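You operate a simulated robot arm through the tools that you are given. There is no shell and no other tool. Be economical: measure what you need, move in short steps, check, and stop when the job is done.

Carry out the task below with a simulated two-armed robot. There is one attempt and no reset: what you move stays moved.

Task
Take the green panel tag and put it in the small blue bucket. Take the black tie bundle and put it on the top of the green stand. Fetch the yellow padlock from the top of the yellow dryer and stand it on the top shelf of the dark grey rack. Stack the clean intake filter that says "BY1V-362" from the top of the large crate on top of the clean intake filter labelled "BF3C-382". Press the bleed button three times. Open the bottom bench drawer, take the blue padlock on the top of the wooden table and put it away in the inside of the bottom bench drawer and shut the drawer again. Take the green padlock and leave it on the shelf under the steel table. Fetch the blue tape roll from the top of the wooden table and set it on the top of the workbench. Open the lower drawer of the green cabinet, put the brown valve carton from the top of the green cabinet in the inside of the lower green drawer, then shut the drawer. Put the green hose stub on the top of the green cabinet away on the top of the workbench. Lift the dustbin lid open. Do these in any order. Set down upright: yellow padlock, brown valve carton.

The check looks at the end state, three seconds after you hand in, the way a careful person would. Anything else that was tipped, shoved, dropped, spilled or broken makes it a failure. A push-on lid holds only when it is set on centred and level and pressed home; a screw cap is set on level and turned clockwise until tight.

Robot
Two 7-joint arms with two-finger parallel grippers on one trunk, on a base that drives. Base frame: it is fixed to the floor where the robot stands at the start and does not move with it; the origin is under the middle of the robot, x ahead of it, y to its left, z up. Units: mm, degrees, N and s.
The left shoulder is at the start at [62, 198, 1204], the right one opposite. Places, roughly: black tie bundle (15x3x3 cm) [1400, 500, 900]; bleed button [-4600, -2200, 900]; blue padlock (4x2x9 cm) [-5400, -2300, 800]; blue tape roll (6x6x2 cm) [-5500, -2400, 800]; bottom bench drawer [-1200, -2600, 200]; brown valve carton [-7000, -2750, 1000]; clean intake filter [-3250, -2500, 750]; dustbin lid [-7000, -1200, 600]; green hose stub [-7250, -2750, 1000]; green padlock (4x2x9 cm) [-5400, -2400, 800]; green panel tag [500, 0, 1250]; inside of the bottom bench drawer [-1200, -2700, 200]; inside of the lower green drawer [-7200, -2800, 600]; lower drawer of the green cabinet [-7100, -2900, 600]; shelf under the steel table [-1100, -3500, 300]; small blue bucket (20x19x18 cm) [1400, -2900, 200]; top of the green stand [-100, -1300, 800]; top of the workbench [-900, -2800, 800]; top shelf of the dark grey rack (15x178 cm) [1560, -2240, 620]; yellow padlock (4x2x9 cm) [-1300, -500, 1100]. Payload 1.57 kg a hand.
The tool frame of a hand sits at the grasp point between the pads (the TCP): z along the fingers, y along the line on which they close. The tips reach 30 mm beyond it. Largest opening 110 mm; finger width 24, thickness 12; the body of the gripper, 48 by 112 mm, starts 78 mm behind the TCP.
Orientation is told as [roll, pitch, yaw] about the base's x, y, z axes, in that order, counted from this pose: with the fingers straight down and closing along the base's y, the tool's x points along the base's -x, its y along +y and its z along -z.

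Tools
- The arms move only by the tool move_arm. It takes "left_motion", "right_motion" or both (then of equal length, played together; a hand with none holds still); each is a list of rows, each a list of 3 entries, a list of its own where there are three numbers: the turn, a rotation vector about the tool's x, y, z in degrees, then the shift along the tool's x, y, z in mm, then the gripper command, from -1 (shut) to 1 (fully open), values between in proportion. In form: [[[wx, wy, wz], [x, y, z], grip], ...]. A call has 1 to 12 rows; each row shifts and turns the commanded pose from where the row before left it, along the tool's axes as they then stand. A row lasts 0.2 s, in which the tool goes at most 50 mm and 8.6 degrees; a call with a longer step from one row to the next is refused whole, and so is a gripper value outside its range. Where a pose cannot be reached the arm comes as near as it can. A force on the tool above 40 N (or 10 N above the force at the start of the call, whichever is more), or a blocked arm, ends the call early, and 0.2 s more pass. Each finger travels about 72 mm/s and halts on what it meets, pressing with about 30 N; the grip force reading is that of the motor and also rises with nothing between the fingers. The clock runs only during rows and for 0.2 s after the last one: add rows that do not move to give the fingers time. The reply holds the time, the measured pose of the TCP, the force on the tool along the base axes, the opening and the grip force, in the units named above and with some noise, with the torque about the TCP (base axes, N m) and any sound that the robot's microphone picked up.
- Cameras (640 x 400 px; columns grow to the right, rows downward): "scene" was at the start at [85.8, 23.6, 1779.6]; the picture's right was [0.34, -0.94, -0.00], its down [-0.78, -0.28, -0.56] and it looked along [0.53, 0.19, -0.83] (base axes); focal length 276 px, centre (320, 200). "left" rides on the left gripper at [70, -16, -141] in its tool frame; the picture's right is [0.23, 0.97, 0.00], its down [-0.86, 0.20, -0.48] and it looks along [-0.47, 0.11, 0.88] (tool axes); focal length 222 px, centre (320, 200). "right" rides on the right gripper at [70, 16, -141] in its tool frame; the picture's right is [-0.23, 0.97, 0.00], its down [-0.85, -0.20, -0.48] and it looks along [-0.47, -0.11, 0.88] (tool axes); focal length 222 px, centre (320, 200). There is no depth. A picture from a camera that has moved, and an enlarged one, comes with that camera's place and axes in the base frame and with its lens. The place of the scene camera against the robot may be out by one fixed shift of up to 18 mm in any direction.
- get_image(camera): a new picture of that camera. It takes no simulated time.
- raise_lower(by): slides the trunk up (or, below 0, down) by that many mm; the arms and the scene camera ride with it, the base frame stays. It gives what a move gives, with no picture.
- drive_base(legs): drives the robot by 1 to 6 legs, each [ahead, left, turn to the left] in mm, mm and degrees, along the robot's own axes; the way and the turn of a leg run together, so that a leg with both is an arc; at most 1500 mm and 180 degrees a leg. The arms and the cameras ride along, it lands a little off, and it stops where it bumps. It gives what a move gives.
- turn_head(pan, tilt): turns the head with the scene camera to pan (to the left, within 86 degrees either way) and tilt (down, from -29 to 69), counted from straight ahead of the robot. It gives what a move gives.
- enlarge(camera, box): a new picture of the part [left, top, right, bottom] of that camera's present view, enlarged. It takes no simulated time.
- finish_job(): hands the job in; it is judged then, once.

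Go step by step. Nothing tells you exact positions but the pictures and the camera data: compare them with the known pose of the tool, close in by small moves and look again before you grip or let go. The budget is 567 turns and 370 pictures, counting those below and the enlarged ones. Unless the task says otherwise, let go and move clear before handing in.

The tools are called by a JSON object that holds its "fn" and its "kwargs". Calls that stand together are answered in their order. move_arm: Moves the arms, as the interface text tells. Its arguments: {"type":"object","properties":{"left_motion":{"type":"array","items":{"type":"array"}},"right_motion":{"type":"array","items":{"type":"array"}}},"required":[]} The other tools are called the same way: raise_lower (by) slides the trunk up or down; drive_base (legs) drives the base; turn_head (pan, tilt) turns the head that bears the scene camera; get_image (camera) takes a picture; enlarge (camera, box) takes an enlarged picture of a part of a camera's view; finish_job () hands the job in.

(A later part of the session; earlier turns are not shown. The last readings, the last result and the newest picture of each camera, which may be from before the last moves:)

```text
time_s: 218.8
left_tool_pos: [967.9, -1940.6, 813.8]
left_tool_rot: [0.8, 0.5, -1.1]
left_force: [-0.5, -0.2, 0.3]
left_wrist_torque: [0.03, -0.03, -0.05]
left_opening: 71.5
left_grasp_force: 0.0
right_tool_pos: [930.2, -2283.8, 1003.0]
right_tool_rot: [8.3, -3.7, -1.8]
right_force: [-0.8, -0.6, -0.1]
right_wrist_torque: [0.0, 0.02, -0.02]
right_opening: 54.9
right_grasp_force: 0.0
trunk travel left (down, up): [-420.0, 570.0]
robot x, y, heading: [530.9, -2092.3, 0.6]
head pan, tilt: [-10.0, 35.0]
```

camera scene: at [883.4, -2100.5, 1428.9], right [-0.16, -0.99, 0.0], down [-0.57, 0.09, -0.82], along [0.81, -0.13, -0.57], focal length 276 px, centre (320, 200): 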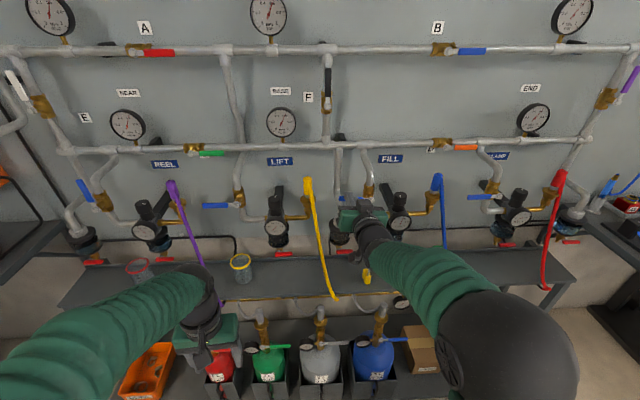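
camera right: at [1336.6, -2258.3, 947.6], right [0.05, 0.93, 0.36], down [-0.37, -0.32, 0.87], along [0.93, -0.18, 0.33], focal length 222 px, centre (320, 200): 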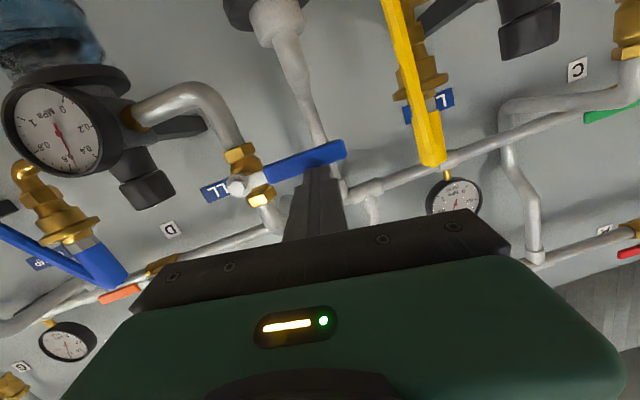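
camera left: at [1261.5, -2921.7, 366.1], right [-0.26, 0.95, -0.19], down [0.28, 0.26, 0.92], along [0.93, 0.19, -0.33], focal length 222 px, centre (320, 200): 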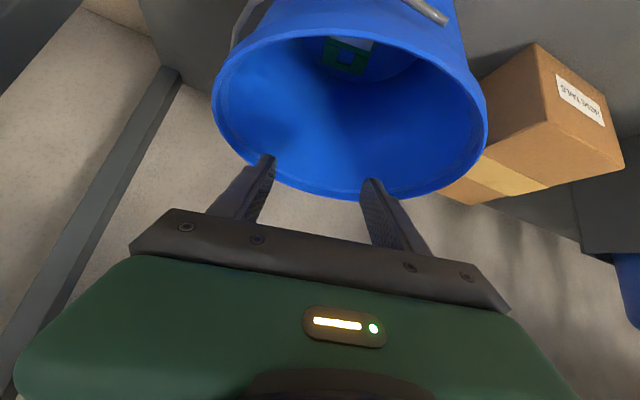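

{"fn": "move_arm", "kwargs": {"right_motion": [[[8.2, 0, 0], [0, 0, 0], 0], [[0, 3.7, -1.8], [0, 0, 0], 0]]}}

{"fn": "drive_base", "kwargs": {"legs": [[0, 0, 179]]}}

{"fn": "raise_lower", "kwargs": {"by": 250}}

{"fn": "turn_head", "kwargs": {"pan": 0, "tilt": 20}}

{"fn": "get_image", "kwargs": {"camera": "scene"}}

```text
time_s: 219.4
left_tool_pos: [969.0, -1939.9, 812.4]
left_tool_rot: [0.8, 0.4, -1.0]
left_force: [-1.3, -0.3, 0.0]
left_wrist_torque: [0.01, 0.01, 0.01]
left_opening: 71.4
left_grasp_force: 0.1
right_tool_pos: [931.5, -2284.1, 1000.9]
right_tool_rot: [0.0, 0.2, 0.1]
right_force: [0.3, 0.2, 0.0]
right_wrist_torque: [0.01, 0.01, 0.0]
right_opening: 54.9
right_grasp_force: 0.1
trunk travel left (down, up): [-420.0, 570.0]
robot x, y, heading: [530.2, -2095.3, 0.5]
head pan, tilt: [-10.0, 35.0]
```

```text
time_s: 227.2
left_tool_pos: [93.6, -2244.6, 813.2]
left_tool_rot: [0.8, 0.3, 179.0]
left_force: [-0.6, -0.4, -0.2]
left_wrist_torque: [0.02, -0.01, 0.01]
left_opening: 71.3
left_grasp_force: 0.1
right_tool_pos: [131.0, -1900.5, 1001.2]
right_tool_rot: [-0.1, -0.1, -179.9]
right_force: [-0.4, 0.4, -0.2]
right_wrist_torque: [0.01, 0.0, 0.02]
right_opening: 55.0
right_grasp_force: 0.0
trunk travel left (down, up): [-420.0, 570.0]
robot x, y, heading: [532.6, -2092.2, -179.6]
head pan, tilt: [-10.0, 35.0]
```

```text
time_s: 229.8
left_tool_pos: [96.4, -2244.1, 1063.6]
left_tool_rot: [0.9, 0.4, 179.0]
left_force: [-0.6, -1.3, -0.6]
left_wrist_torque: [0.02, 0.03, 0.0]
left_opening: 71.5
left_grasp_force: 0.2
right_tool_pos: [131.2, -1900.1, 1251.4]
right_tool_rot: [0.0, 0.0, -179.9]
right_force: [0.6, -0.5, -0.2]
right_wrist_torque: [0.03, 0.02, -0.02]
right_opening: 55.1
right_grasp_force: 0.0
trunk travel left (down, up): [-670.0, 320.0]
robot x, y, heading: [534.5, -2094.9, -179.5]
head pan, tilt: [-10.0, 35.0]
```

```text
time_s: 230.6
left_tool_pos: [94.5, -2245.5, 1063.8]
left_tool_rot: [0.7, 0.3, 178.9]
left_force: [0.6, 0.4, 0.5]
left_wrist_torque: [-0.03, -0.03, 0.01]
left_opening: 71.4
left_grasp_force: 0.2
right_tool_pos: [131.3, -1901.6, 1251.3]
right_tool_rot: [-0.1, -0.1, -180.0]
right_force: [0.2, 0.6, -0.7]
right_wrist_torque: [0.0, 0.0, -0.03]
right_opening: 55.0
right_grasp_force: 0.0
trunk travel left (down, up): [-670.0, 320.0]
robot x, y, heading: [530.3, -2094.1, -179.6]
head pan, tilt: [0.0, 20.0]
```

```text
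255 pictures are left
camera scene: at [391.2, -2094.1, 1702.3], right [-0.01, 1.0, 0.0], down [0.34, 0.0, -0.94], along [-0.94, -0.01, -0.34], focal length 276 px, centre (320, 200)
```

scene: 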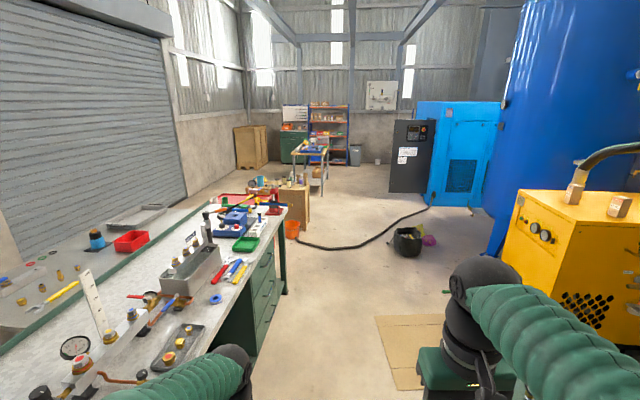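

I see the workbench on the left with its drawers at the far end, then a wooden crate with the filters, and a floor hose. I drive west towards the crate.

{"fn": "drive_base", "kwargs": {"legs": [[0, -80, 0], [1500, 0, 0], [900, 0, 0]]}}

{"fn": "turn_head", "kwargs": {"pan": 15, "tilt": 25}}

{"fn": "get_image", "kwargs": {"camera": "scene"}}

```text
time_s: 243.1
left_tool_pos: [-2325.5, -2130.7, 1063.5]
left_tool_rot: [0.9, 0.2, 177.0]
left_force: [0.7, -0.6, 0.0]
left_wrist_torque: [0.01, -0.01, -0.02]
left_opening: 71.4
left_grasp_force: 0.2
right_tool_pos: [-2276.8, -1787.0, 1252.2]
right_tool_rot: [0.0, -0.1, 178.1]
right_force: [0.9, 0.2, 0.1]
right_wrist_torque: [0.02, 0.0, -0.02]
right_opening: 55.1
right_grasp_force: 0.2
trunk travel left (down, up): [-670.0, 320.0]
robot x, y, heading: [-1887.0, -1994.0, 178.6]
head pan, tilt: [0.0, 20.0]
```

```text
time_s: 243.8
left_tool_pos: [-2326.3, -2131.2, 1063.5]
left_tool_rot: [0.8, 0.3, 177.1]
left_force: [0.5, 0.2, 0.7]
left_wrist_torque: [-0.01, 0.0, 0.02]
left_opening: 71.7
left_grasp_force: 0.0
right_tool_pos: [-2276.8, -1787.1, 1250.8]
right_tool_rot: [0.0, -0.1, 178.1]
right_force: [0.1, -0.8, -0.4]
right_wrist_torque: [-0.01, -0.02, 0.02]
right_opening: 55.0
right_grasp_force: 0.0
trunk travel left (down, up): [-670.0, 320.0]
robot x, y, heading: [-1886.6, -1992.6, 178.8]
head pan, tilt: [15.0, 25.0]
```

```text
254 pictures are left
camera scene: at [-2021.9, -2014.8, 1694.3], right [-0.23, 0.97, 0.0], down [0.41, 0.1, -0.91], along [-0.88, -0.21, -0.42], focal length 276 px, centre (320, 200)
```

scene: 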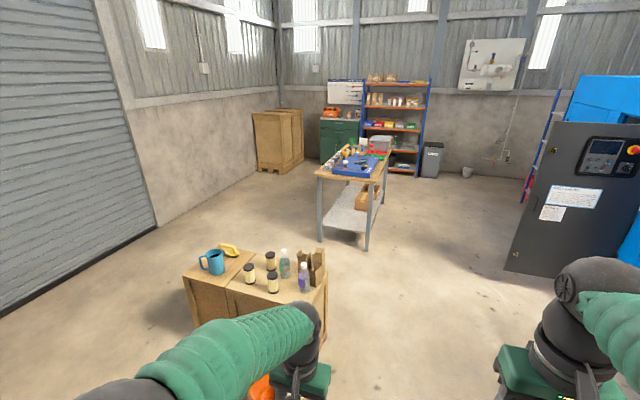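

{"fn": "enlarge", "kwargs": {"camera": "scene", "box": [170, 220, 350, 340]}}

```text
3.33 times, centred on (260, 280) of scene
camera zoom: at [-2021.9, -2014.8, 1694.3], right [-0.23, 0.97, 0.0], down [0.41, 0.1, -0.91], along [-0.88, -0.21, -0.42], focal length 921 px, centre (520, -67)
```

zoom: 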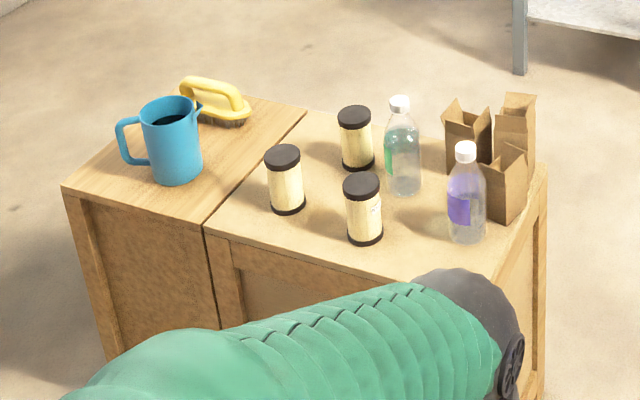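

Three filters stand on the crate (about [-2994,-2485], [-3025,-2625], [-3150,-2562]). I go round to the crate's east side, keeping clear of the orange bucket, to read their labels.

{"fn": "drive_base", "kwargs": {"legs": [[0, 0, 1.2], [330, 0, 0], [0, 500, 0]]}}

{"fn": "turn_head", "kwargs": {"pan": 0, "tilt": 45}}

{"fn": "get_image", "kwargs": {"camera": "scene"}}

```text
time_s: 248.3
left_tool_pos: [-2658.3, -2492.4, 1067.6]
left_tool_rot: [1.9, 0.2, 177.5]
left_force: [0.2, 1.8, -0.4]
left_wrist_torque: [-0.1, 0.01, -0.03]
left_opening: 71.5
left_grasp_force: 0.0
right_tool_pos: [-2612.7, -2144.3, 1248.4]
right_tool_rot: [1.2, -0.2, 178.7]
right_force: [0.2, 0.1, -0.2]
right_wrist_torque: [-0.11, 0.01, -0.02]
right_opening: 54.9
right_grasp_force: 0.0
trunk travel left (down, up): [-670.0, 320.0]
robot x, y, heading: [-2217.5, -2368.2, 179.3]
head pan, tilt: [15.0, 25.0]
stopped in leg 3: the robot was blocked; the commanded pose is now the measured one
```

```text
time_s: 249.1
left_tool_pos: [-2658.6, -2498.5, 1067.5]
left_tool_rot: [1.7, 0.2, 177.5]
left_force: [-0.4, 0.5, 0.2]
left_wrist_torque: [-0.05, -0.01, -0.02]
left_opening: 71.6
left_grasp_force: 0.0
right_tool_pos: [-2613.8, -2151.6, 1249.5]
right_tool_rot: [0.9, -0.2, 178.7]
right_force: [-0.5, 1.0, 0.3]
right_wrist_torque: [-0.06, 0.0, 0.02]
right_opening: 54.9
right_grasp_force: 0.2
trunk travel left (down, up): [-670.0, 320.0]
robot x, y, heading: [-2222.5, -2374.0, 179.3]
head pan, tilt: [0.0, 45.0]
```

```text
252 pictures are left
camera scene: at [-2349.4, -2355.7, 1663.7], right [0.01, 1.0, -0.01], down [0.71, -0.02, -0.71], along [-0.71, 0.0, -0.71], focal length 276 px, centre (320, 200)
```

scene: 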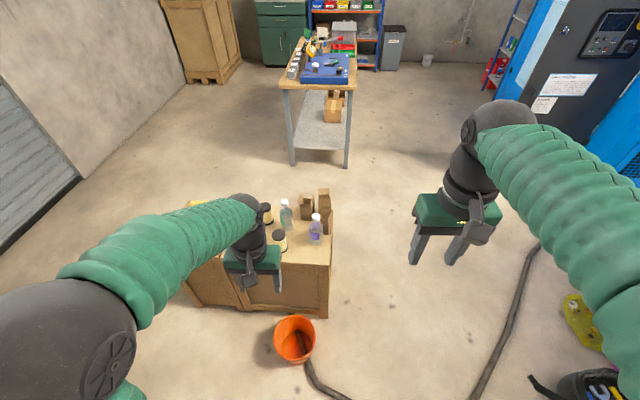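

I bumped something on my left, probably the workbench end. Back off slightly and look left.

{"fn": "drive_base", "kwargs": {"legs": [[0, -60, 0]]}}

{"fn": "turn_head", "kwargs": {"pan": 86, "tilt": 45}}

{"fn": "get_image", "kwargs": {"camera": "scene"}}

```text
time_s: 250.1
left_tool_pos: [-2658.0, -2477.8, 1062.8]
left_tool_rot: [0.1, 0.2, 178.0]
left_force: [0.3, -1.3, 0.1]
left_wrist_torque: [0.14, -0.01, 0.04]
left_opening: 71.4
left_grasp_force: 0.0
right_tool_pos: [-2614.3, -2137.1, 1255.2]
right_tool_rot: [-0.7, -0.3, 179.1]
right_force: [-0.9, -1.4, 0.5]
right_wrist_torque: [0.11, 0.01, 0.04]
right_opening: 55.1
right_grasp_force: 0.1
trunk travel left (down, up): [-670.0, 320.0]
robot x, y, heading: [-2221.5, -2318.4, 179.4]
head pan, tilt: [0.0, 45.0]
```

```text
time_s: 251.7
left_tool_pos: [-2657.4, -2469.9, 1064.2]
left_tool_rot: [0.5, 0.2, 178.2]
left_force: [0.7, -0.2, 0.1]
left_wrist_torque: [0.06, -0.03, -0.03]
left_opening: 71.4
left_grasp_force: 0.0
right_tool_pos: [-2613.8, -2128.1, 1254.3]
right_tool_rot: [-0.3, -0.3, 179.3]
right_force: [0.3, -0.8, 0.5]
right_wrist_torque: [0.08, -0.03, 0.01]
right_opening: 54.9
right_grasp_force: 0.0
trunk travel left (down, up): [-670.0, 320.0]
robot x, y, heading: [-2224.8, -2315.7, 179.5]
head pan, tilt: [85.9, 45.0]
```

```text
251 pictures are left
camera scene: at [-2273.9, -2402.3, 1663.8], right [-1.0, 0.08, 0.0], down [0.06, 0.71, -0.71], along [-0.06, -0.7, -0.71], focal length 276 px, centre (320, 200)
```

scene: 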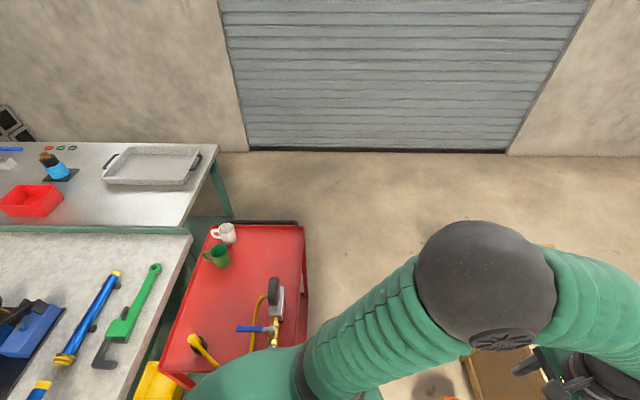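

A red cart stands there; I only nudged up against it. I'll approach the crate from the north instead, crossing the floor hose squarely at y≈-1950, and check it afterwards.

{"fn": "drive_base", "kwargs": {"legs": [[0, -400, 0], [400, 0, 0]]}}

{"fn": "turn_head", "kwargs": {"pan": 20, "tilt": 60}}

{"fn": "get_image", "kwargs": {"camera": "scene"}}

```text
time_s: 256.3
left_tool_pos: [-3048.5, -2048.9, 1064.4]
left_tool_rot: [0.9, 0.1, 178.0]
left_force: [-0.1, 0.5, 0.1]
left_wrist_torque: [0.0, -0.01, 0.03]
left_opening: 71.4
left_grasp_force: 0.0
right_tool_pos: [-3004.2, -1705.2, 1253.7]
right_tool_rot: [0.1, -0.4, 179.0]
right_force: [0.2, 0.5, 0.1]
right_wrist_torque: [0.0, 0.0, -0.01]
right_opening: 54.8
right_grasp_force: 0.0
trunk travel left (down, up): [-670.0, 320.0]
robot x, y, heading: [-2612.8, -1906.8, 179.1]
head pan, tilt: [85.9, 45.0]
```

```text
time_s: 257.7
left_tool_pos: [-3051.1, -2051.5, 1065.8]
left_tool_rot: [0.8, 0.1, 178.0]
left_force: [-0.8, -0.4, -0.7]
left_wrist_torque: [0.02, -0.01, 0.0]
left_opening: 71.4
left_grasp_force: 0.1
right_tool_pos: [-3006.2, -1707.5, 1253.4]
right_tool_rot: [-0.1, -0.4, 179.1]
right_force: [-0.6, 0.5, 0.1]
right_wrist_torque: [0.02, 0.03, 0.01]
right_opening: 54.9
right_grasp_force: 0.0
trunk travel left (down, up): [-670.0, 320.0]
robot x, y, heading: [-2615.6, -1905.6, 179.4]
head pan, tilt: [20.0, 60.0]
```

```text
250 pictures are left
camera scene: at [-2723.7, -1928.4, 1644.3], right [-0.33, 0.94, 0.0], down [0.82, 0.29, -0.5], along [-0.47, -0.17, -0.87], focal length 276 px, centre (320, 200)
```

scene: 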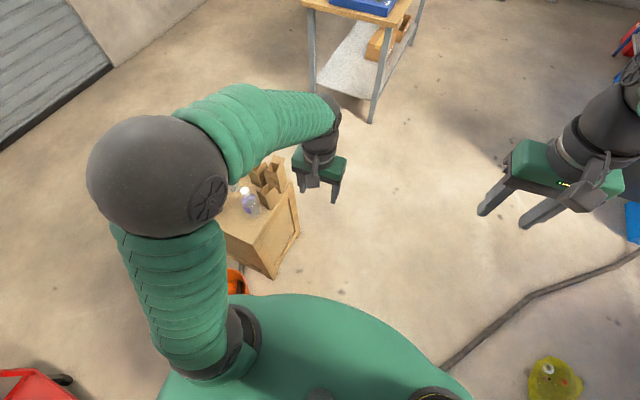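

No bump from the hose. Continue, then turn south to face the crate.

{"fn": "drive_base", "kwargs": {"legs": [[450, 0, 0], [0, 0, 90]]}}

{"fn": "turn_head", "kwargs": {"pan": 0, "tilt": 45}}

{"fn": "get_image", "kwargs": {"camera": "scene"}}

```text
time_s: 264.2
left_tool_pos: [-2944.5, -2339.9, 1064.5]
left_tool_rot: [0.9, 0.1, -94.4]
left_force: [0.5, 0.2, 0.1]
left_wrist_torque: [0.01, 0.0, -0.01]
left_opening: 71.7
left_grasp_force: 0.1
right_tool_pos: [-3286.2, -2282.5, 1253.0]
right_tool_rot: [0.0, -0.4, -93.2]
right_force: [-0.6, 0.3, 0.6]
right_wrist_torque: [0.02, -0.01, 0.0]
right_opening: 55.3
right_grasp_force: 0.1
trunk travel left (down, up): [-670.0, 320.0]
robot x, y, heading: [-3073.6, -1898.7, -92.9]
head pan, tilt: [20.0, 60.0]
```

```text
time_s: 265.0
left_tool_pos: [-2944.9, -2339.9, 1065.6]
left_tool_rot: [0.7, 0.1, -94.3]
left_force: [0.6, 0.1, 0.3]
left_wrist_torque: [0.03, 0.02, 0.03]
left_opening: 71.6
left_grasp_force: 0.0
right_tool_pos: [-3286.5, -2281.4, 1254.8]
right_tool_rot: [0.0, -0.3, -93.1]
right_force: [0.2, -0.4, -0.3]
right_wrist_torque: [-0.04, 0.01, -0.02]
right_opening: 55.1
right_grasp_force: 0.2
trunk travel left (down, up): [-670.0, 320.0]
robot x, y, heading: [-3073.3, -1899.9, -93.1]
head pan, tilt: [0.0, 45.0]
```

```text
249 pictures are left
camera scene: at [-3092.6, -2014.2, 1663.7], right [-1.0, 0.05, 0.0], down [0.04, 0.71, -0.71], along [-0.03, -0.7, -0.71], focal length 276 px, centre (320, 200)
```

scene: 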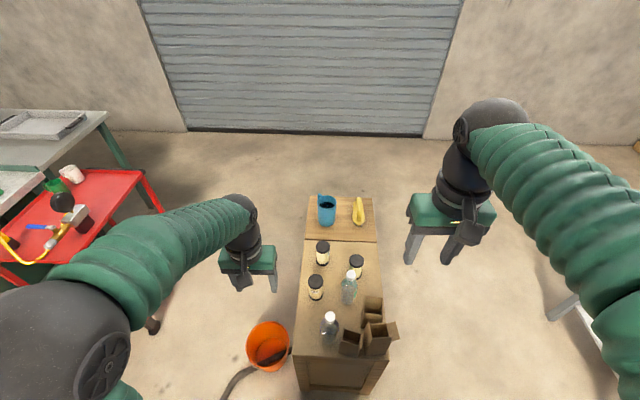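

{"fn": "enlarge", "kwargs": {"camera": "scene", "box": [285, 220, 405, 300]}}

```text
5.00 times, centred on (345, 260) of scene
camera zoom: at [-3092.6, -2014.2, 1663.7], right [-1.0, 0.05, 0.0], down [0.04, 0.71, -0.71], along [-0.03, -0.7, -0.71], focal length 1382 px, centre (195, -100)
```

zoom: 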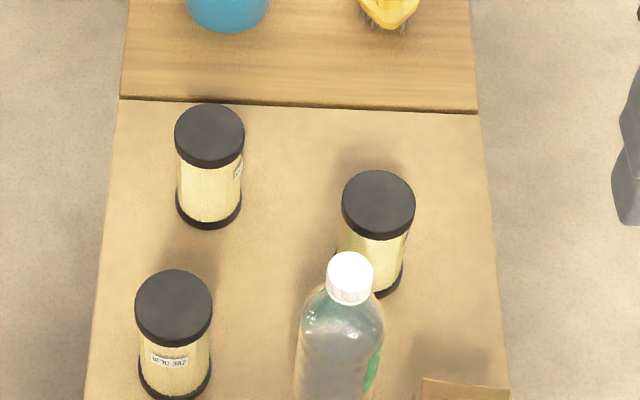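

{"fn": "enlarge", "kwargs": {"camera": "scene", "box": [300, 280, 332, 300]}}

{"fn": "enlarge", "kwargs": {"camera": "scene", "box": [312, 240, 344, 260]}}

```text
16.00 times, centred on (316, 290) of scene
camera zoom: at [-3092.6, -2014.2, 1663.7], right [-1.0, 0.05, 0.0], down [0.04, 0.71, -0.71], along [-0.03, -0.7, -0.71], focal length 4422 px, centre (384, -1240)
```

zoom: 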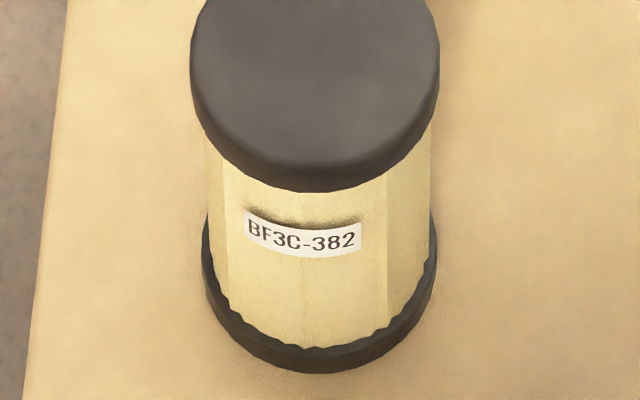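

```text
16.00 times, centred on (328, 250) of scene
camera zoom: at [-3092.6, -2014.2, 1663.7], right [-1.0, 0.05, 0.0], down [0.04, 0.71, -0.71], along [-0.03, -0.7, -0.71], focal length 4422 px, centre (192, -600)
```

zoom: 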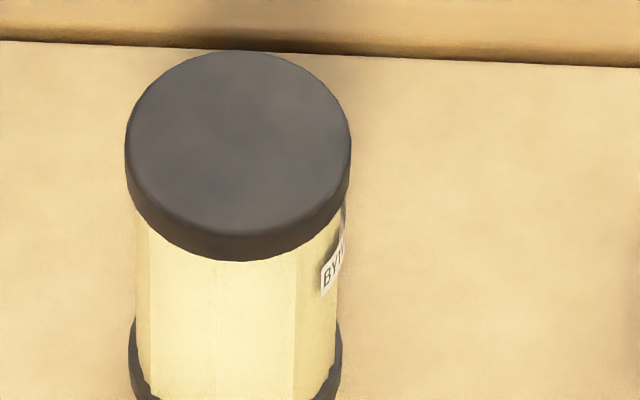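

Labels read: the near-left filter is BF3C-382 (top at ≈[-3096,-2530,702]); the back-left one is "BY1…" = BY1V-362 (top at ≈[-3132,-2685,704]). I position the base and lower the trunk for the right hand.

{"fn": "drive_base", "kwargs": {"legs": [[0, 0, 3], [0, 120, 0], [85, 0, 0]]}}

{"fn": "raise_lower", "kwargs": {"by": -120}}

{"fn": "move_arm", "kwargs": {"right_motion": [[[0, 0, 0], [-40, 0, 0], 0.5], [[0, 0, 0], [-40, 0, 0], 0.5], [[0, 0, 0], [-40, 0, 0], 0.5], [[0, 0, 0], [-40, 0, 0], 0.5], [[0, 0, 0], [-40, 0, 0], 0.5]]}}

{"fn": "get_image", "kwargs": {"camera": "right"}}

```text
time_s: 267.4
left_tool_pos: [-2816.8, -2410.3, 1068.6]
left_tool_rot: [1.5, -0.1, -91.6]
left_force: [-1.7, 0.8, -0.7]
left_wrist_torque: [-0.02, -0.1, 0.0]
left_opening: 71.4
left_grasp_force: 0.0
right_tool_pos: [-3162.5, -2371.5, 1252.9]
right_tool_rot: [0.7, -0.6, -90.4]
right_force: [-1.3, -1.0, 0.1]
right_wrist_torque: [-0.05, -0.07, 0.01]
right_opening: 55.1
right_grasp_force: 0.2
trunk travel left (down, up): [-670.0, 320.0]
robot x, y, heading: [-2952.2, -1980.3, -90.2]
head pan, tilt: [0.0, 45.0]
```

```text
time_s: 268.9
left_tool_pos: [-2807.9, -2415.3, 945.6]
left_tool_rot: [1.0, 0.1, -91.6]
left_force: [-0.8, 0.4, -1.5]
left_wrist_torque: [0.01, -0.01, -0.02]
left_opening: 71.5
left_grasp_force: 0.0
right_tool_pos: [-3151.7, -2375.6, 1133.1]
right_tool_rot: [0.0, -0.5, -90.5]
right_force: [0.7, -0.9, 0.9]
right_wrist_torque: [0.02, -0.03, -0.02]
right_opening: 55.0
right_grasp_force: 0.1
trunk travel left (down, up): [-550.0, 440.0]
robot x, y, heading: [-2950.6, -1978.1, -89.9]
head pan, tilt: [0.0, 45.0]
```

```text
time_s: 270.1
left_tool_pos: [-2807.1, -2418.7, 945.0]
left_tool_rot: [1.0, 0.4, -91.7]
left_force: [0.0, 0.2, -0.4]
left_wrist_torque: [0.03, 0.0, -0.01]
left_opening: 71.4
left_grasp_force: 0.1
right_tool_pos: [-3153.6, -2580.0, 1130.5]
right_tool_rot: [0.1, 0.1, -90.5]
right_force: [0.5, -0.4, 0.5]
right_wrist_torque: [0.02, -0.02, 0.03]
right_opening: 82.5
right_grasp_force: 0.0
trunk travel left (down, up): [-550.0, 440.0]
robot x, y, heading: [-2955.8, -1984.1, -90.1]
head pan, tilt: [0.0, 45.0]
```

```text
245 pictures are left
camera right: at [-3138.2, -2510.9, 1273.4], right [0.97, -0.24, 0.0], down [-0.21, -0.85, 0.48], along [-0.11, -0.46, -0.88], focal length 222 px, centre (320, 200)
```

right: 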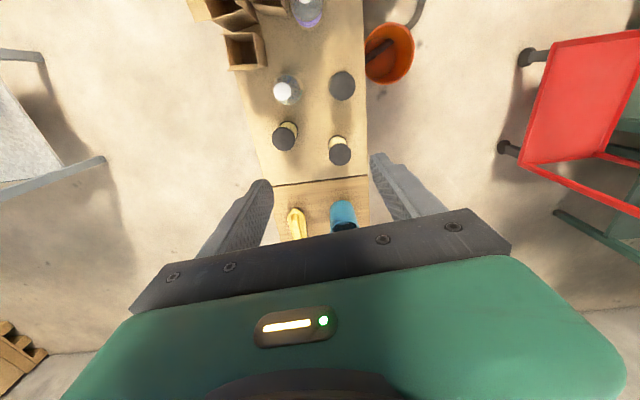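

Both views agree: A top [-3130,-2688], C top [-3092,-2533]. Move over A and descend.

{"fn": "move_arm", "kwargs": {"right_motion": [[[0, 0, 0], [-36, 8, 0], 0.5], [[0, 0, 0], [-36, 8, 0], 0.5], [[0, 0, 0], [-36, 7, 0], 0.5], [[0, 0, 0], [0, 0, 45], 0.5], [[0, 0, 0], [0, 0, 45], 0.5], [[0, 0, 0], [0, 0, 45], 0.5], [[0, 0, 0], [0, 0, 45], 0.5], [[0, 0, 0], [0, 0, 45], 0.5], [[0, 0, 0], [0, 0, 45], 0.5], [[0, 0, 0], [0, 0, 45], 0.5]]}}

{"fn": "get_image", "kwargs": {"camera": "right"}}

```text
time_s: 272.3
left_tool_pos: [-2807.1, -2416.9, 944.6]
left_tool_rot: [1.0, 0.2, -91.6]
left_force: [0.4, -0.5, -0.1]
left_wrist_torque: [0.02, 0.03, -0.01]
left_opening: 71.4
left_grasp_force: 0.0
right_tool_pos: [-3138.9, -2594.5, 793.9]
right_tool_rot: [0.2, -0.5, -90.4]
right_force: [0.0, -0.3, 0.3]
right_wrist_torque: [0.02, -0.01, -0.01]
right_opening: 82.4
right_grasp_force: 0.1
right hand out of reach, approached as far as the arm can: row 1, 2, 3
trunk travel left (down, up): [-550.0, 440.0]
robot x, y, heading: [-2956.3, -1980.6, -89.9]
head pan, tilt: [0.0, 45.0]
```

```text
244 pictures are left
camera right: at [-3124.8, -2524.7, 934.2], right [0.97, -0.23, 0.0], down [-0.21, -0.85, 0.48], along [-0.11, -0.47, -0.88], focal length 222 px, centre (320, 200)
```

right: 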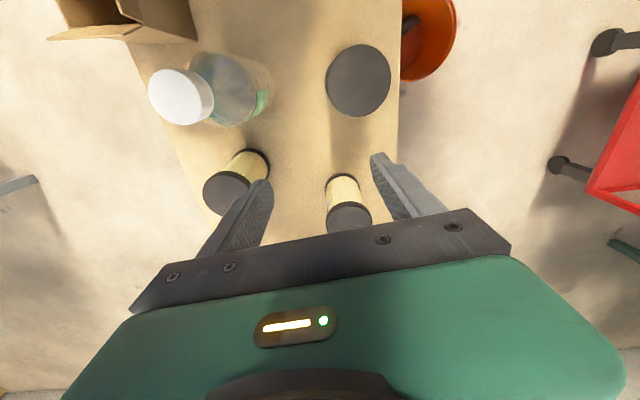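

{"fn": "move_arm", "kwargs": {"right_motion": [[[0, 0, 0], [-32, 3, 0], 0.5], [[0, 0, 0], [-32, 3, 0], 0.5], [[0, 0, 0], [-30, 3, 0], 0.5]]}}

{"fn": "get_image", "kwargs": {"camera": "right"}}

```text
time_s: 273.1
left_tool_pos: [-2807.4, -2416.0, 946.6]
left_tool_rot: [1.0, 0.0, -91.6]
left_force: [0.0, -0.4, -0.2]
left_wrist_torque: [0.02, -0.01, -0.02]
left_opening: 71.5
left_grasp_force: 0.2
right_tool_pos: [-3134.6, -2668.1, 796.1]
right_tool_rot: [0.1, -0.3, -90.5]
right_force: [-0.4, 0.3, 0.2]
right_wrist_torque: [0.0, 0.0, -0.04]
right_opening: 82.5
right_grasp_force: 0.0
right hand out of reach, approached as far as the arm can: row 3
trunk travel left (down, up): [-550.0, 440.0]
robot x, y, heading: [-2953.8, -1982.7, -90.1]
head pan, tilt: [0.0, 45.0]
```

```text
243 pictures are left
camera right: at [-3119.5, -2598.6, 936.3], right [0.97, -0.23, 0.0], down [-0.21, -0.85, 0.48], along [-0.11, -0.47, -0.88], focal length 222 px, centre (320, 200)
```

right: 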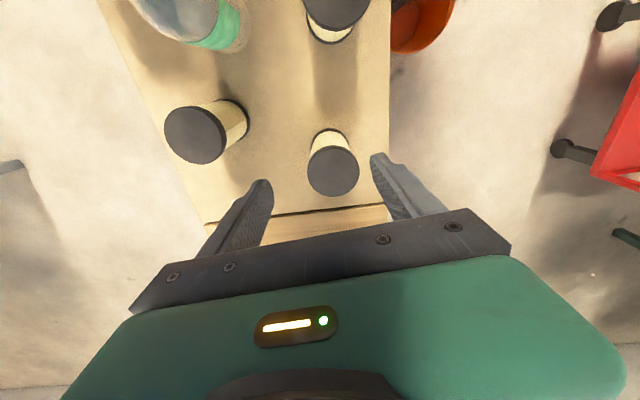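

{"fn": "move_arm", "kwargs": {"right_motion": [[[0, 0, 0], [-7, 4, 20], 0.5], [[0, 0, 0], [-7, 4, 20], 0.5], [[0, 0, 0], [-7, 0, 15], 0.5]]}}

{"fn": "get_image", "kwargs": {"camera": "right"}}

```text
time_s: 273.9
left_tool_pos: [-2806.2, -2416.3, 946.8]
left_tool_rot: [0.9, 0.1, -91.6]
left_force: [0.1, 0.2, 0.1]
left_wrist_torque: [0.02, 0.02, 0.03]
left_opening: 71.6
left_grasp_force: 0.2
right_tool_pos: [-3127.9, -2665.2, 751.9]
right_tool_rot: [0.1, -0.4, -90.4]
right_force: [0.0, 0.1, -0.3]
right_wrist_torque: [0.02, 0.03, 0.02]
right_opening: 82.5
right_grasp_force: 0.0
right hand out of reach, approached as far as the arm can: row 1, 2, 3
trunk travel left (down, up): [-550.0, 440.0]
robot x, y, heading: [-2951.5, -1984.7, -89.8]
head pan, tilt: [0.0, 45.0]
```

```text
242 pictures are left
camera right: at [-3114.1, -2595.5, 892.8], right [0.97, -0.23, 0.0], down [-0.21, -0.85, 0.48], along [-0.11, -0.47, -0.88], focal length 222 px, centre (320, 200)
```

right: 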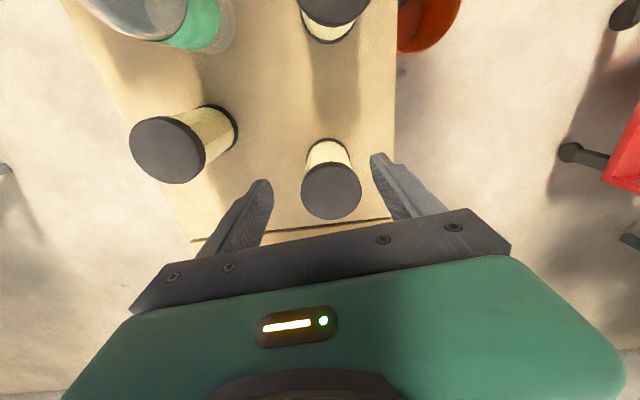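

I'm ~22 mm short. Check the base's clearance to the crate before creeping forward.

{"fn": "turn_head", "kwargs": {"pan": 0, "tilt": 69}}

{"fn": "get_image", "kwargs": {"camera": "scene"}}

```text
time_s: 274.7
left_tool_pos: [-2807.1, -2414.6, 945.5]
left_tool_rot: [1.0, 0.2, -91.5]
left_force: [-0.8, -0.3, -0.2]
left_wrist_torque: [0.0, 0.0, 0.02]
left_opening: 71.4
left_grasp_force: 0.1
right_tool_pos: [-3129.3, -2665.3, 750.8]
right_tool_rot: [0.1, -0.4, -90.5]
right_force: [-0.5, -0.5, 0.3]
right_wrist_torque: [0.04, 0.06, -0.01]
right_opening: 82.5
right_grasp_force: 0.1
trunk travel left (down, up): [-550.0, 440.0]
robot x, y, heading: [-2950.3, -1982.3, -90.1]
head pan, tilt: [0.0, 68.8]
```

```text
241 pictures are left
camera scene: at [-2967.3, -2073.9, 1514.9], right [-1.0, 0.0, 0.0], down [0.0, 0.93, -0.36], along [0.0, -0.36, -0.93], focal length 276 px, centre (320, 200)
```

scene: 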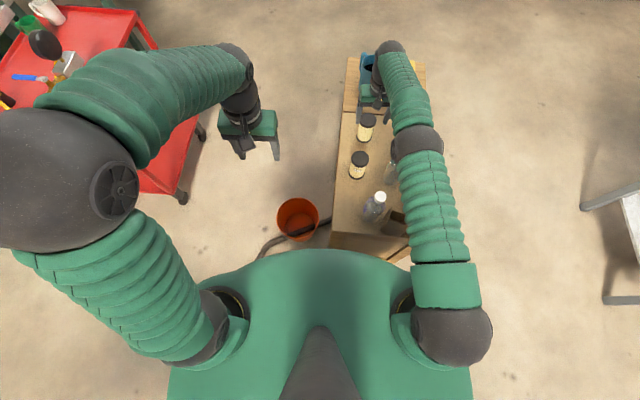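

Only ~35 mm base clearance, so instead I tilt the hand 18° forward to gain reach (the cylinder stays upright between the pads).

{"fn": "move_arm", "kwargs": {"right_motion": [[[0, -6, 0], [0, 0, 0], 0.5], [[0, -6, 0], [0, 0, 0], 0.5], [[0, -6, 0], [0, 0, 0], 0.5], [[0, 0, 0], [-12, 1, 4], 0.5], [[0, 0, 0], [-12, 1, 4], 0.5]]}}

{"fn": "get_image", "kwargs": {"camera": "right"}}

```text
time_s: 275.9
left_tool_pos: [-2806.3, -2416.5, 945.5]
left_tool_rot: [0.9, 0.0, -91.6]
left_force: [-0.1, 0.3, 0.0]
left_wrist_torque: [0.0, 0.01, -0.01]
left_opening: 71.3
left_grasp_force: 0.2
right_tool_pos: [-3129.4, -2689.9, 751.8]
right_tool_rot: [0.1, -18.4, -90.5]
right_force: [-0.9, -0.1, 0.3]
right_wrist_torque: [0.01, -0.04, -0.02]
right_opening: 82.4
right_grasp_force: 0.1
trunk travel left (down, up): [-550.0, 440.0]
robot x, y, heading: [-2952.0, -1980.5, -89.9]
head pan, tilt: [0.0, 68.8]
```

```text
240 pictures are left
camera right: at [-3113.9, -2580.4, 864.4], right [0.97, -0.22, 0.07], down [-0.21, -0.66, 0.72], along [-0.11, -0.72, -0.69], focal length 222 px, centre (320, 200)
```

right: 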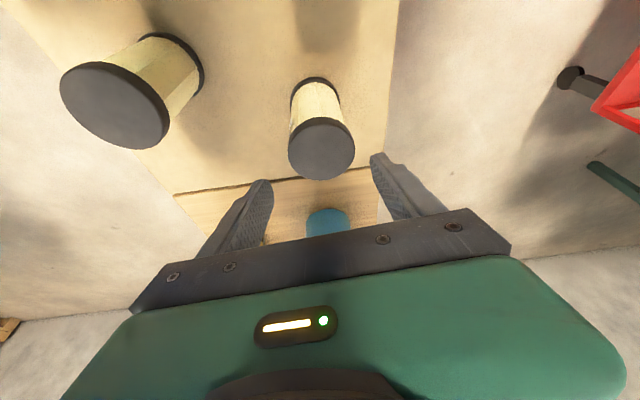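

Aligned over A. Descend vertically 72 mm and grip.

{"fn": "move_arm", "kwargs": {"right_motion": [[[0, 0, 0], [6.3, 1, 17], 0.5], [[0, 0, 0], [6.3, 1, 17], 0.5], [[0, 0, 0], [6.3, 1, 17], 0.5], [[0, 0, 0], [6, 1, 17], 0.5]]}}

{"fn": "get_image", "kwargs": {"camera": "right"}}

```text
time_s: 276.9
left_tool_pos: [-2807.6, -2416.9, 946.7]
left_tool_rot: [0.9, 0.2, -91.6]
left_force: [-0.5, 0.3, 0.0]
left_wrist_torque: [0.02, -0.01, 0.02]
left_opening: 71.7
left_grasp_force: 0.0
right_tool_pos: [-3123.8, -2686.6, 677.7]
right_tool_rot: [0.2, -18.4, -90.5]
right_force: [-1.0, 0.2, -0.6]
right_wrist_torque: [-0.05, 0.0, 0.0]
right_opening: 82.6
right_grasp_force: 0.0
trunk travel left (down, up): [-550.0, 440.0]
robot x, y, heading: [-2953.1, -1979.5, -89.9]
head pan, tilt: [0.0, 68.8]
```

```text
239 pictures are left
camera right: at [-3108.9, -2577.6, 790.7], right [0.97, -0.22, 0.07], down [-0.21, -0.66, 0.72], along [-0.11, -0.72, -0.69], focal length 222 px, centre (320, 200)
```

right: 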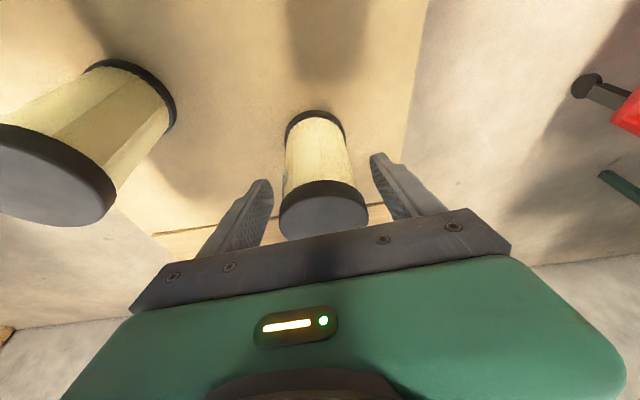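

{"fn": "move_arm", "kwargs": {"right_motion": [[[0, 0, 0], [0, 0, 0], -0.2], [[0, 0, 0], [0, 0, 0], -1], [[0, 0, 0], [0, 0, 0], -1], [[0, 0, 0], [-5, 0, -14.3], -1], [[0, 0, 0], [-10, 0, -28.5], -1], [[0, 0, 0], [-13, 0, -38], -1], [[0, 0, 0], [-13, 0, -38], -1]]}}

{"fn": "get_image", "kwargs": {"camera": "right"}}

```text
time_s: 278.5
left_tool_pos: [-2807.3, -2415.2, 945.8]
left_tool_rot: [0.9, 0.1, -91.7]
left_force: [-0.6, -0.2, 0.7]
left_wrist_torque: [-0.03, 0.01, 0.01]
left_opening: 71.5
left_grasp_force: 0.1
right_tool_pos: [-3124.5, -2688.9, 803.2]
right_tool_rot: [0.1, -18.4, -90.5]
right_force: [-0.3, -0.2, -1.3]
right_wrist_torque: [0.01, 0.0, 0.01]
right_opening: 59.1
right_grasp_force: 30.2
trunk travel left (down, up): [-550.0, 440.0]
robot x, y, heading: [-2956.0, -1984.8, -89.7]
head pan, tilt: [0.0, 68.8]
```

```text
238 pictures are left
camera right: at [-3109.2, -2579.1, 916.3], right [0.97, -0.22, 0.07], down [-0.21, -0.66, 0.72], along [-0.11, -0.72, -0.69], focal length 222 px, centre (320, 200)
```

right: 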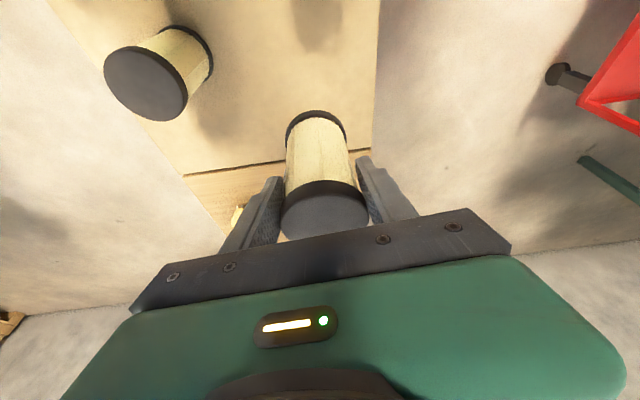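

Held at 59 mm. Raise and carry it over BF3C-382 using the measured A→C offset (+37, +155).

{"fn": "move_arm", "kwargs": {"right_motion": [[[0, 0, 0], [-14, 0, -42], -1], [[0, 0, 0], [36.8, 9.2, -12.2], -1], [[0, 0, 0], [36.8, 9.2, -12.2], -1], [[0, 0, 0], [36.8, 9.2, -12.2], -1], [[0, 0, 0], [36.8, 9.2, -12.2], -1]]}}

{"fn": "get_image", "kwargs": {"camera": "right"}}

{"fn": "get_image", "kwargs": {"camera": "scene"}}

```text
time_s: 279.7
left_tool_pos: [-2806.5, -2415.1, 947.5]
left_tool_rot: [0.8, -0.1, -91.5]
left_force: [-0.7, -0.4, -0.1]
left_wrist_torque: [0.0, 0.0, -0.04]
left_opening: 71.5
left_grasp_force: 0.0
right_tool_pos: [-3086.6, -2534.5, 849.5]
right_tool_rot: [0.1, -18.4, -90.4]
right_force: [0.3, -0.4, -1.2]
right_wrist_torque: [0.03, -0.03, 0.02]
right_opening: 59.1
right_grasp_force: 30.0
trunk travel left (down, up): [-550.0, 440.0]
robot x, y, heading: [-2951.6, -1984.3, -89.9]
head pan, tilt: [0.0, 68.8]
```

```text
237 pictures are left
camera right: at [-3071.7, -2424.4, 961.0], right [0.97, -0.22, 0.07], down [-0.21, -0.66, 0.72], along [-0.11, -0.72, -0.69], focal length 222 px, centre (320, 200)
```

right: 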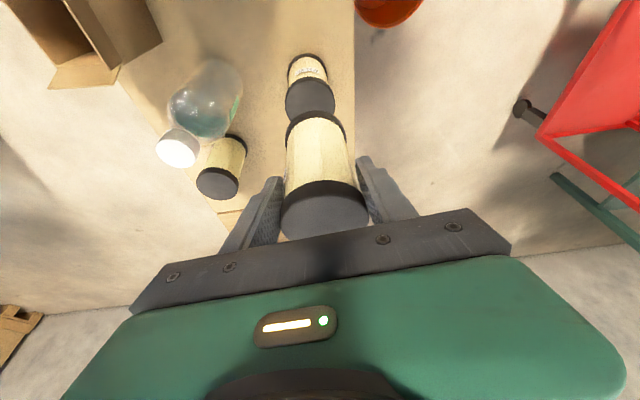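

```text
236 pictures are left
camera scene: at [-2966.4, -2071.3, 1515.0], right [-1.0, 0.0, 0.0], down [0.0, 0.93, -0.36], along [0.0, -0.36, -0.93], focal length 276 px, centre (320, 200)
```

scene: 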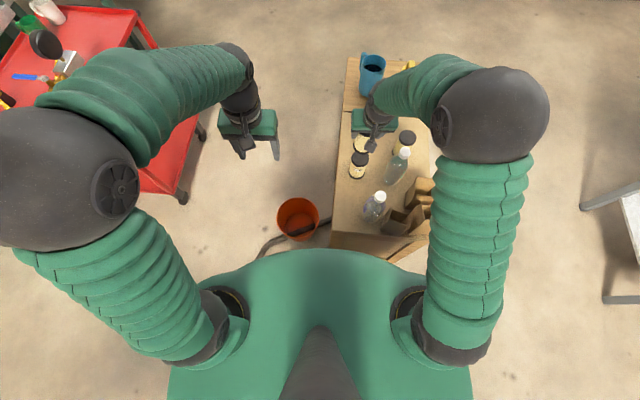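

{"fn": "enlarge", "kwargs": {"camera": "right", "box": [260, 40, 380, 120]}}

{"fn": "enlarge", "kwargs": {"camera": "scene", "box": [320, 90, 440, 190]}}

```text
5.00 times, centred on (320, 80) of right
camera zoom: at [-3071.7, -2424.4, 961.0], right [0.97, -0.22, 0.07], down [-0.21, -0.66, 0.72], along [-0.11, -0.72, -0.69], focal length 1111 px, centre (320, 800)
```

zoom: 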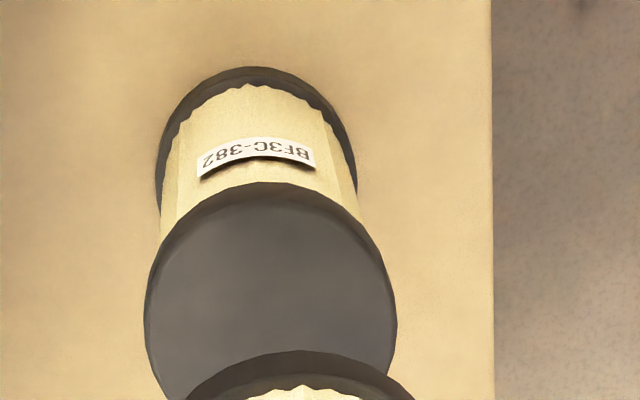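

```text
4.00 times, centred on (380, 140) of scene
camera zoom: at [-2966.4, -2071.3, 1515.0], right [-1.0, 0.0, 0.0], down [0.0, 0.93, -0.36], along [0.0, -0.36, -0.93], focal length 1105 px, centre (80, 440)
```

zoom: 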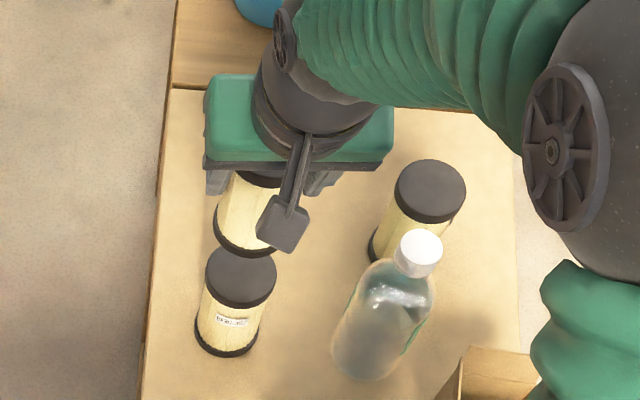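

C is centred within ~3 mm; correct by (-3, +2) and lower to just above contact.

{"fn": "move_arm", "kwargs": {"right_motion": [[[0, 0, 0], [2, -3, 0], -1], [[0, 0, 0], [6.3, 0, 19], -1], [[0, 0, 0], [6.3, 0, 19], -1], [[0, 0, 0], [2.5, 0, 7.6], -1]]}}

{"fn": "enlarge", "kwargs": {"camera": "right", "box": [240, 40, 400, 240]}}

{"fn": "enlarge", "kwargs": {"camera": "scene", "box": [320, 90, 440, 190]}}

```text
time_s: 280.7
left_tool_pos: [-2808.0, -2416.1, 946.8]
left_tool_rot: [0.9, 0.1, -91.5]
left_force: [0.1, 0.0, -0.1]
left_wrist_torque: [0.01, -0.01, -0.02]
left_opening: 71.7
left_grasp_force: 0.0
right_tool_pos: [-3090.1, -2530.6, 799.6]
right_tool_rot: [0.1, -18.3, -90.5]
right_force: [-0.3, -0.6, -1.1]
right_wrist_torque: [-0.03, -0.01, 0.0]
right_opening: 59.3
right_grasp_force: 30.0
trunk travel left (down, up): [-550.0, 440.0]
robot x, y, heading: [-2951.5, -1983.1, -89.7]
head pan, tilt: [0.0, 68.8]
```

```text
2.00 times, centred on (320, 140) of right
camera zoom: at [-3074.7, -2422.0, 912.7], right [0.97, -0.22, 0.07], down [-0.21, -0.66, 0.72], along [-0.11, -0.72, -0.69], focal length 444 px, centre (320, 320)
```

zoom: 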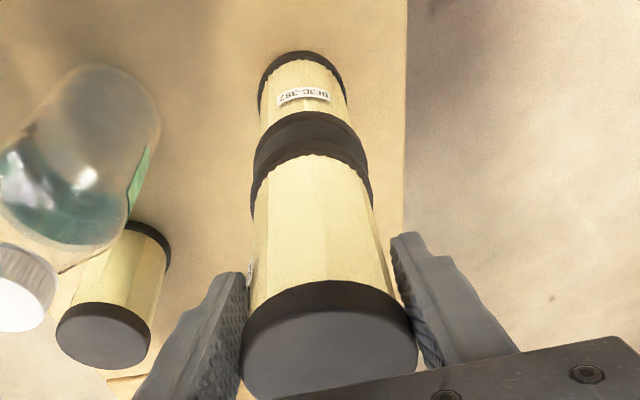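

```text
4.00 times, centred on (380, 140) of scene
camera zoom: at [-2967.1, -2073.0, 1514.9], right [-1.0, 0.0, 0.0], down [0.0, 0.93, -0.36], along [0.0, -0.36, -0.93], focal length 1105 px, centre (80, 440)
```

zoom: 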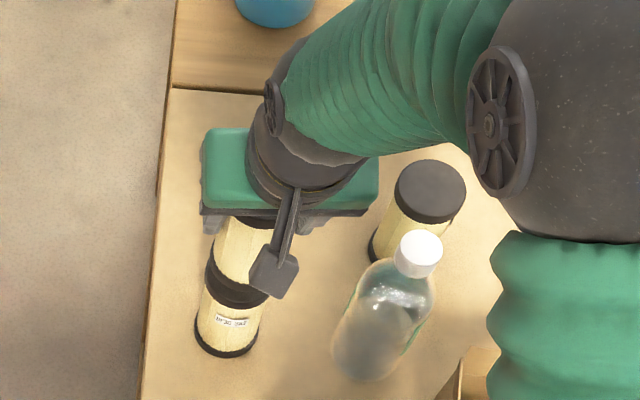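

Well aligned. Lower gently till contact.

{"fn": "move_arm", "kwargs": {"right_motion": [[[0, 0, 0], [1.3, 0, 3.8], -1], [[0, 0, 0], [1, 0, 2.8], -1], [[0, 0, 0], [0.6, 0, 1.9], -1], [[0, 0, 0], [0.6, 0, 1.9], -1], [[0, 0, 0], [0.6, 0, 1.9], -1], [[0, 0, 0], [0.6, 0, 1.9], -1]]}}

{"fn": "enlarge", "kwargs": {"camera": "right", "box": [240, 40, 400, 240]}}

```text
time_s: 282.1
left_tool_pos: [-2806.3, -2414.1, 946.6]
left_tool_rot: [0.9, 0.0, -91.6]
left_force: [-0.5, -0.3, 0.2]
left_wrist_torque: [0.03, 0.01, 0.02]
left_opening: 71.5
left_grasp_force: 0.1
right_tool_pos: [-3090.8, -2531.6, 787.5]
right_tool_rot: [0.1, -18.6, -90.5]
right_force: [-1.0, 1.2, 10.6]
right_wrist_torque: [0.09, 0.24, -0.03]
right_opening: 59.1
right_grasp_force: 30.2
trunk travel left (down, up): [-550.0, 440.0]
robot x, y, heading: [-2954.0, -1982.5, -90.1]
head pan, tilt: [0.0, 68.8]
```

```text
2.00 times, centred on (320, 140) of right
camera zoom: at [-3075.0, -2422.3, 899.0], right [0.97, -0.22, 0.07], down [-0.21, -0.66, 0.73], along [-0.11, -0.72, -0.68], focal length 444 px, centre (320, 320)
```

zoom: 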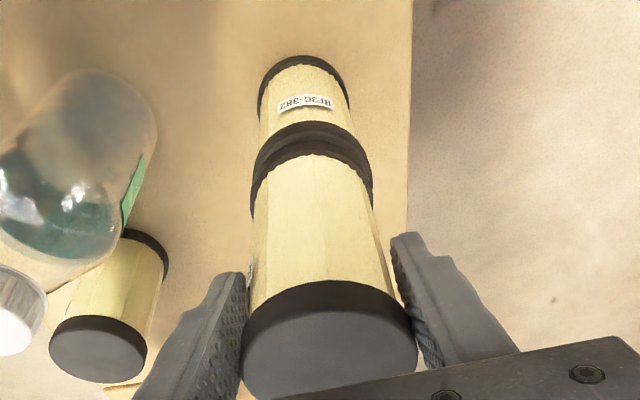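

Contact at 787 with 10 N, edges concentric. Release slowly and withdraw upward along the finger axis.

{"fn": "move_arm", "kwargs": {"right_motion": [[[0, 0, 0], [0, 0, 0], 0.15], [[0, 0, 0], [0, 0, 0], 0.3], [[0, 0, 0], [0, 0, 0], 0.5], [[0, 0, 0], [0, 0, 0], 0.5], [[0, 0, 0], [-6, 0, -19], 0.5], [[0, 0, 0], [-12, 0, -36], 0.5], [[0, 0, 0], [-12, 0, -38], 0.5]]}}

{"fn": "get_image", "kwargs": {"camera": "right"}}

{"fn": "get_image", "kwargs": {"camera": "scene"}}

```text
time_s: 283.7
left_tool_pos: [-2806.8, -2413.9, 947.3]
left_tool_rot: [1.0, 0.0, -91.6]
left_force: [0.6, 1.0, 0.9]
left_wrist_torque: [-0.05, 0.0, 0.02]
left_opening: 71.5
left_grasp_force: 0.0
right_tool_pos: [-3089.6, -2529.5, 884.4]
right_tool_rot: [0.0, -18.5, -90.5]
right_force: [0.8, 0.0, 0.2]
right_wrist_torque: [-0.02, -0.02, -0.04]
right_opening: 82.6
right_grasp_force: 0.0
trunk travel left (down, up): [-550.0, 440.0]
robot x, y, heading: [-2953.6, -1983.0, -89.8]
head pan, tilt: [0.0, 68.8]
```

```text
230 pictures are left
camera right: at [-3074.6, -2420.5, 997.0], right [0.97, -0.22, 0.07], down [-0.21, -0.66, 0.72], along [-0.11, -0.72, -0.69], focal length 222 px, centre (320, 200)
```

right: 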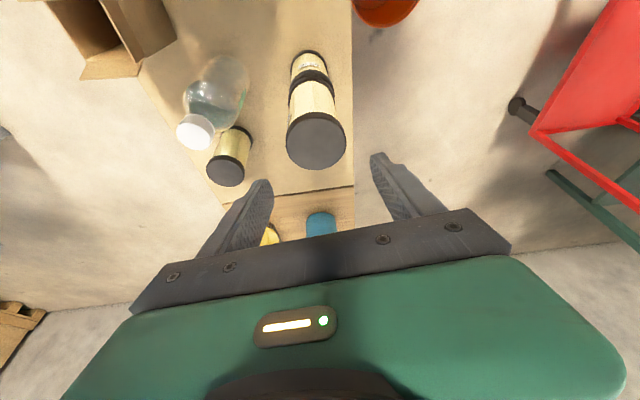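

```text
229 pictures are left
camera scene: at [-2966.9, -2071.4, 1515.0], right [-1.0, 0.0, 0.0], down [0.0, 0.93, -0.36], along [0.0, -0.36, -0.93], focal length 276 px, centre (320, 200)
```

scene: 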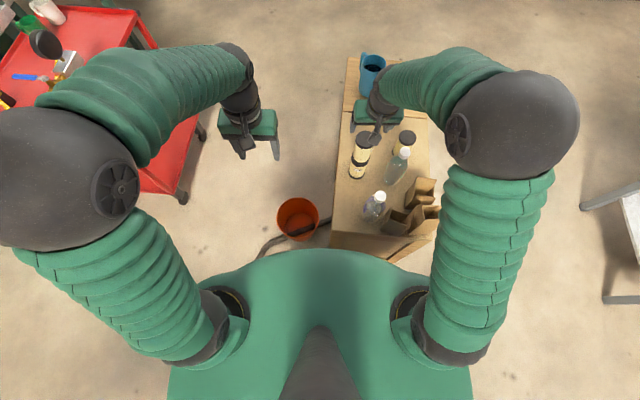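

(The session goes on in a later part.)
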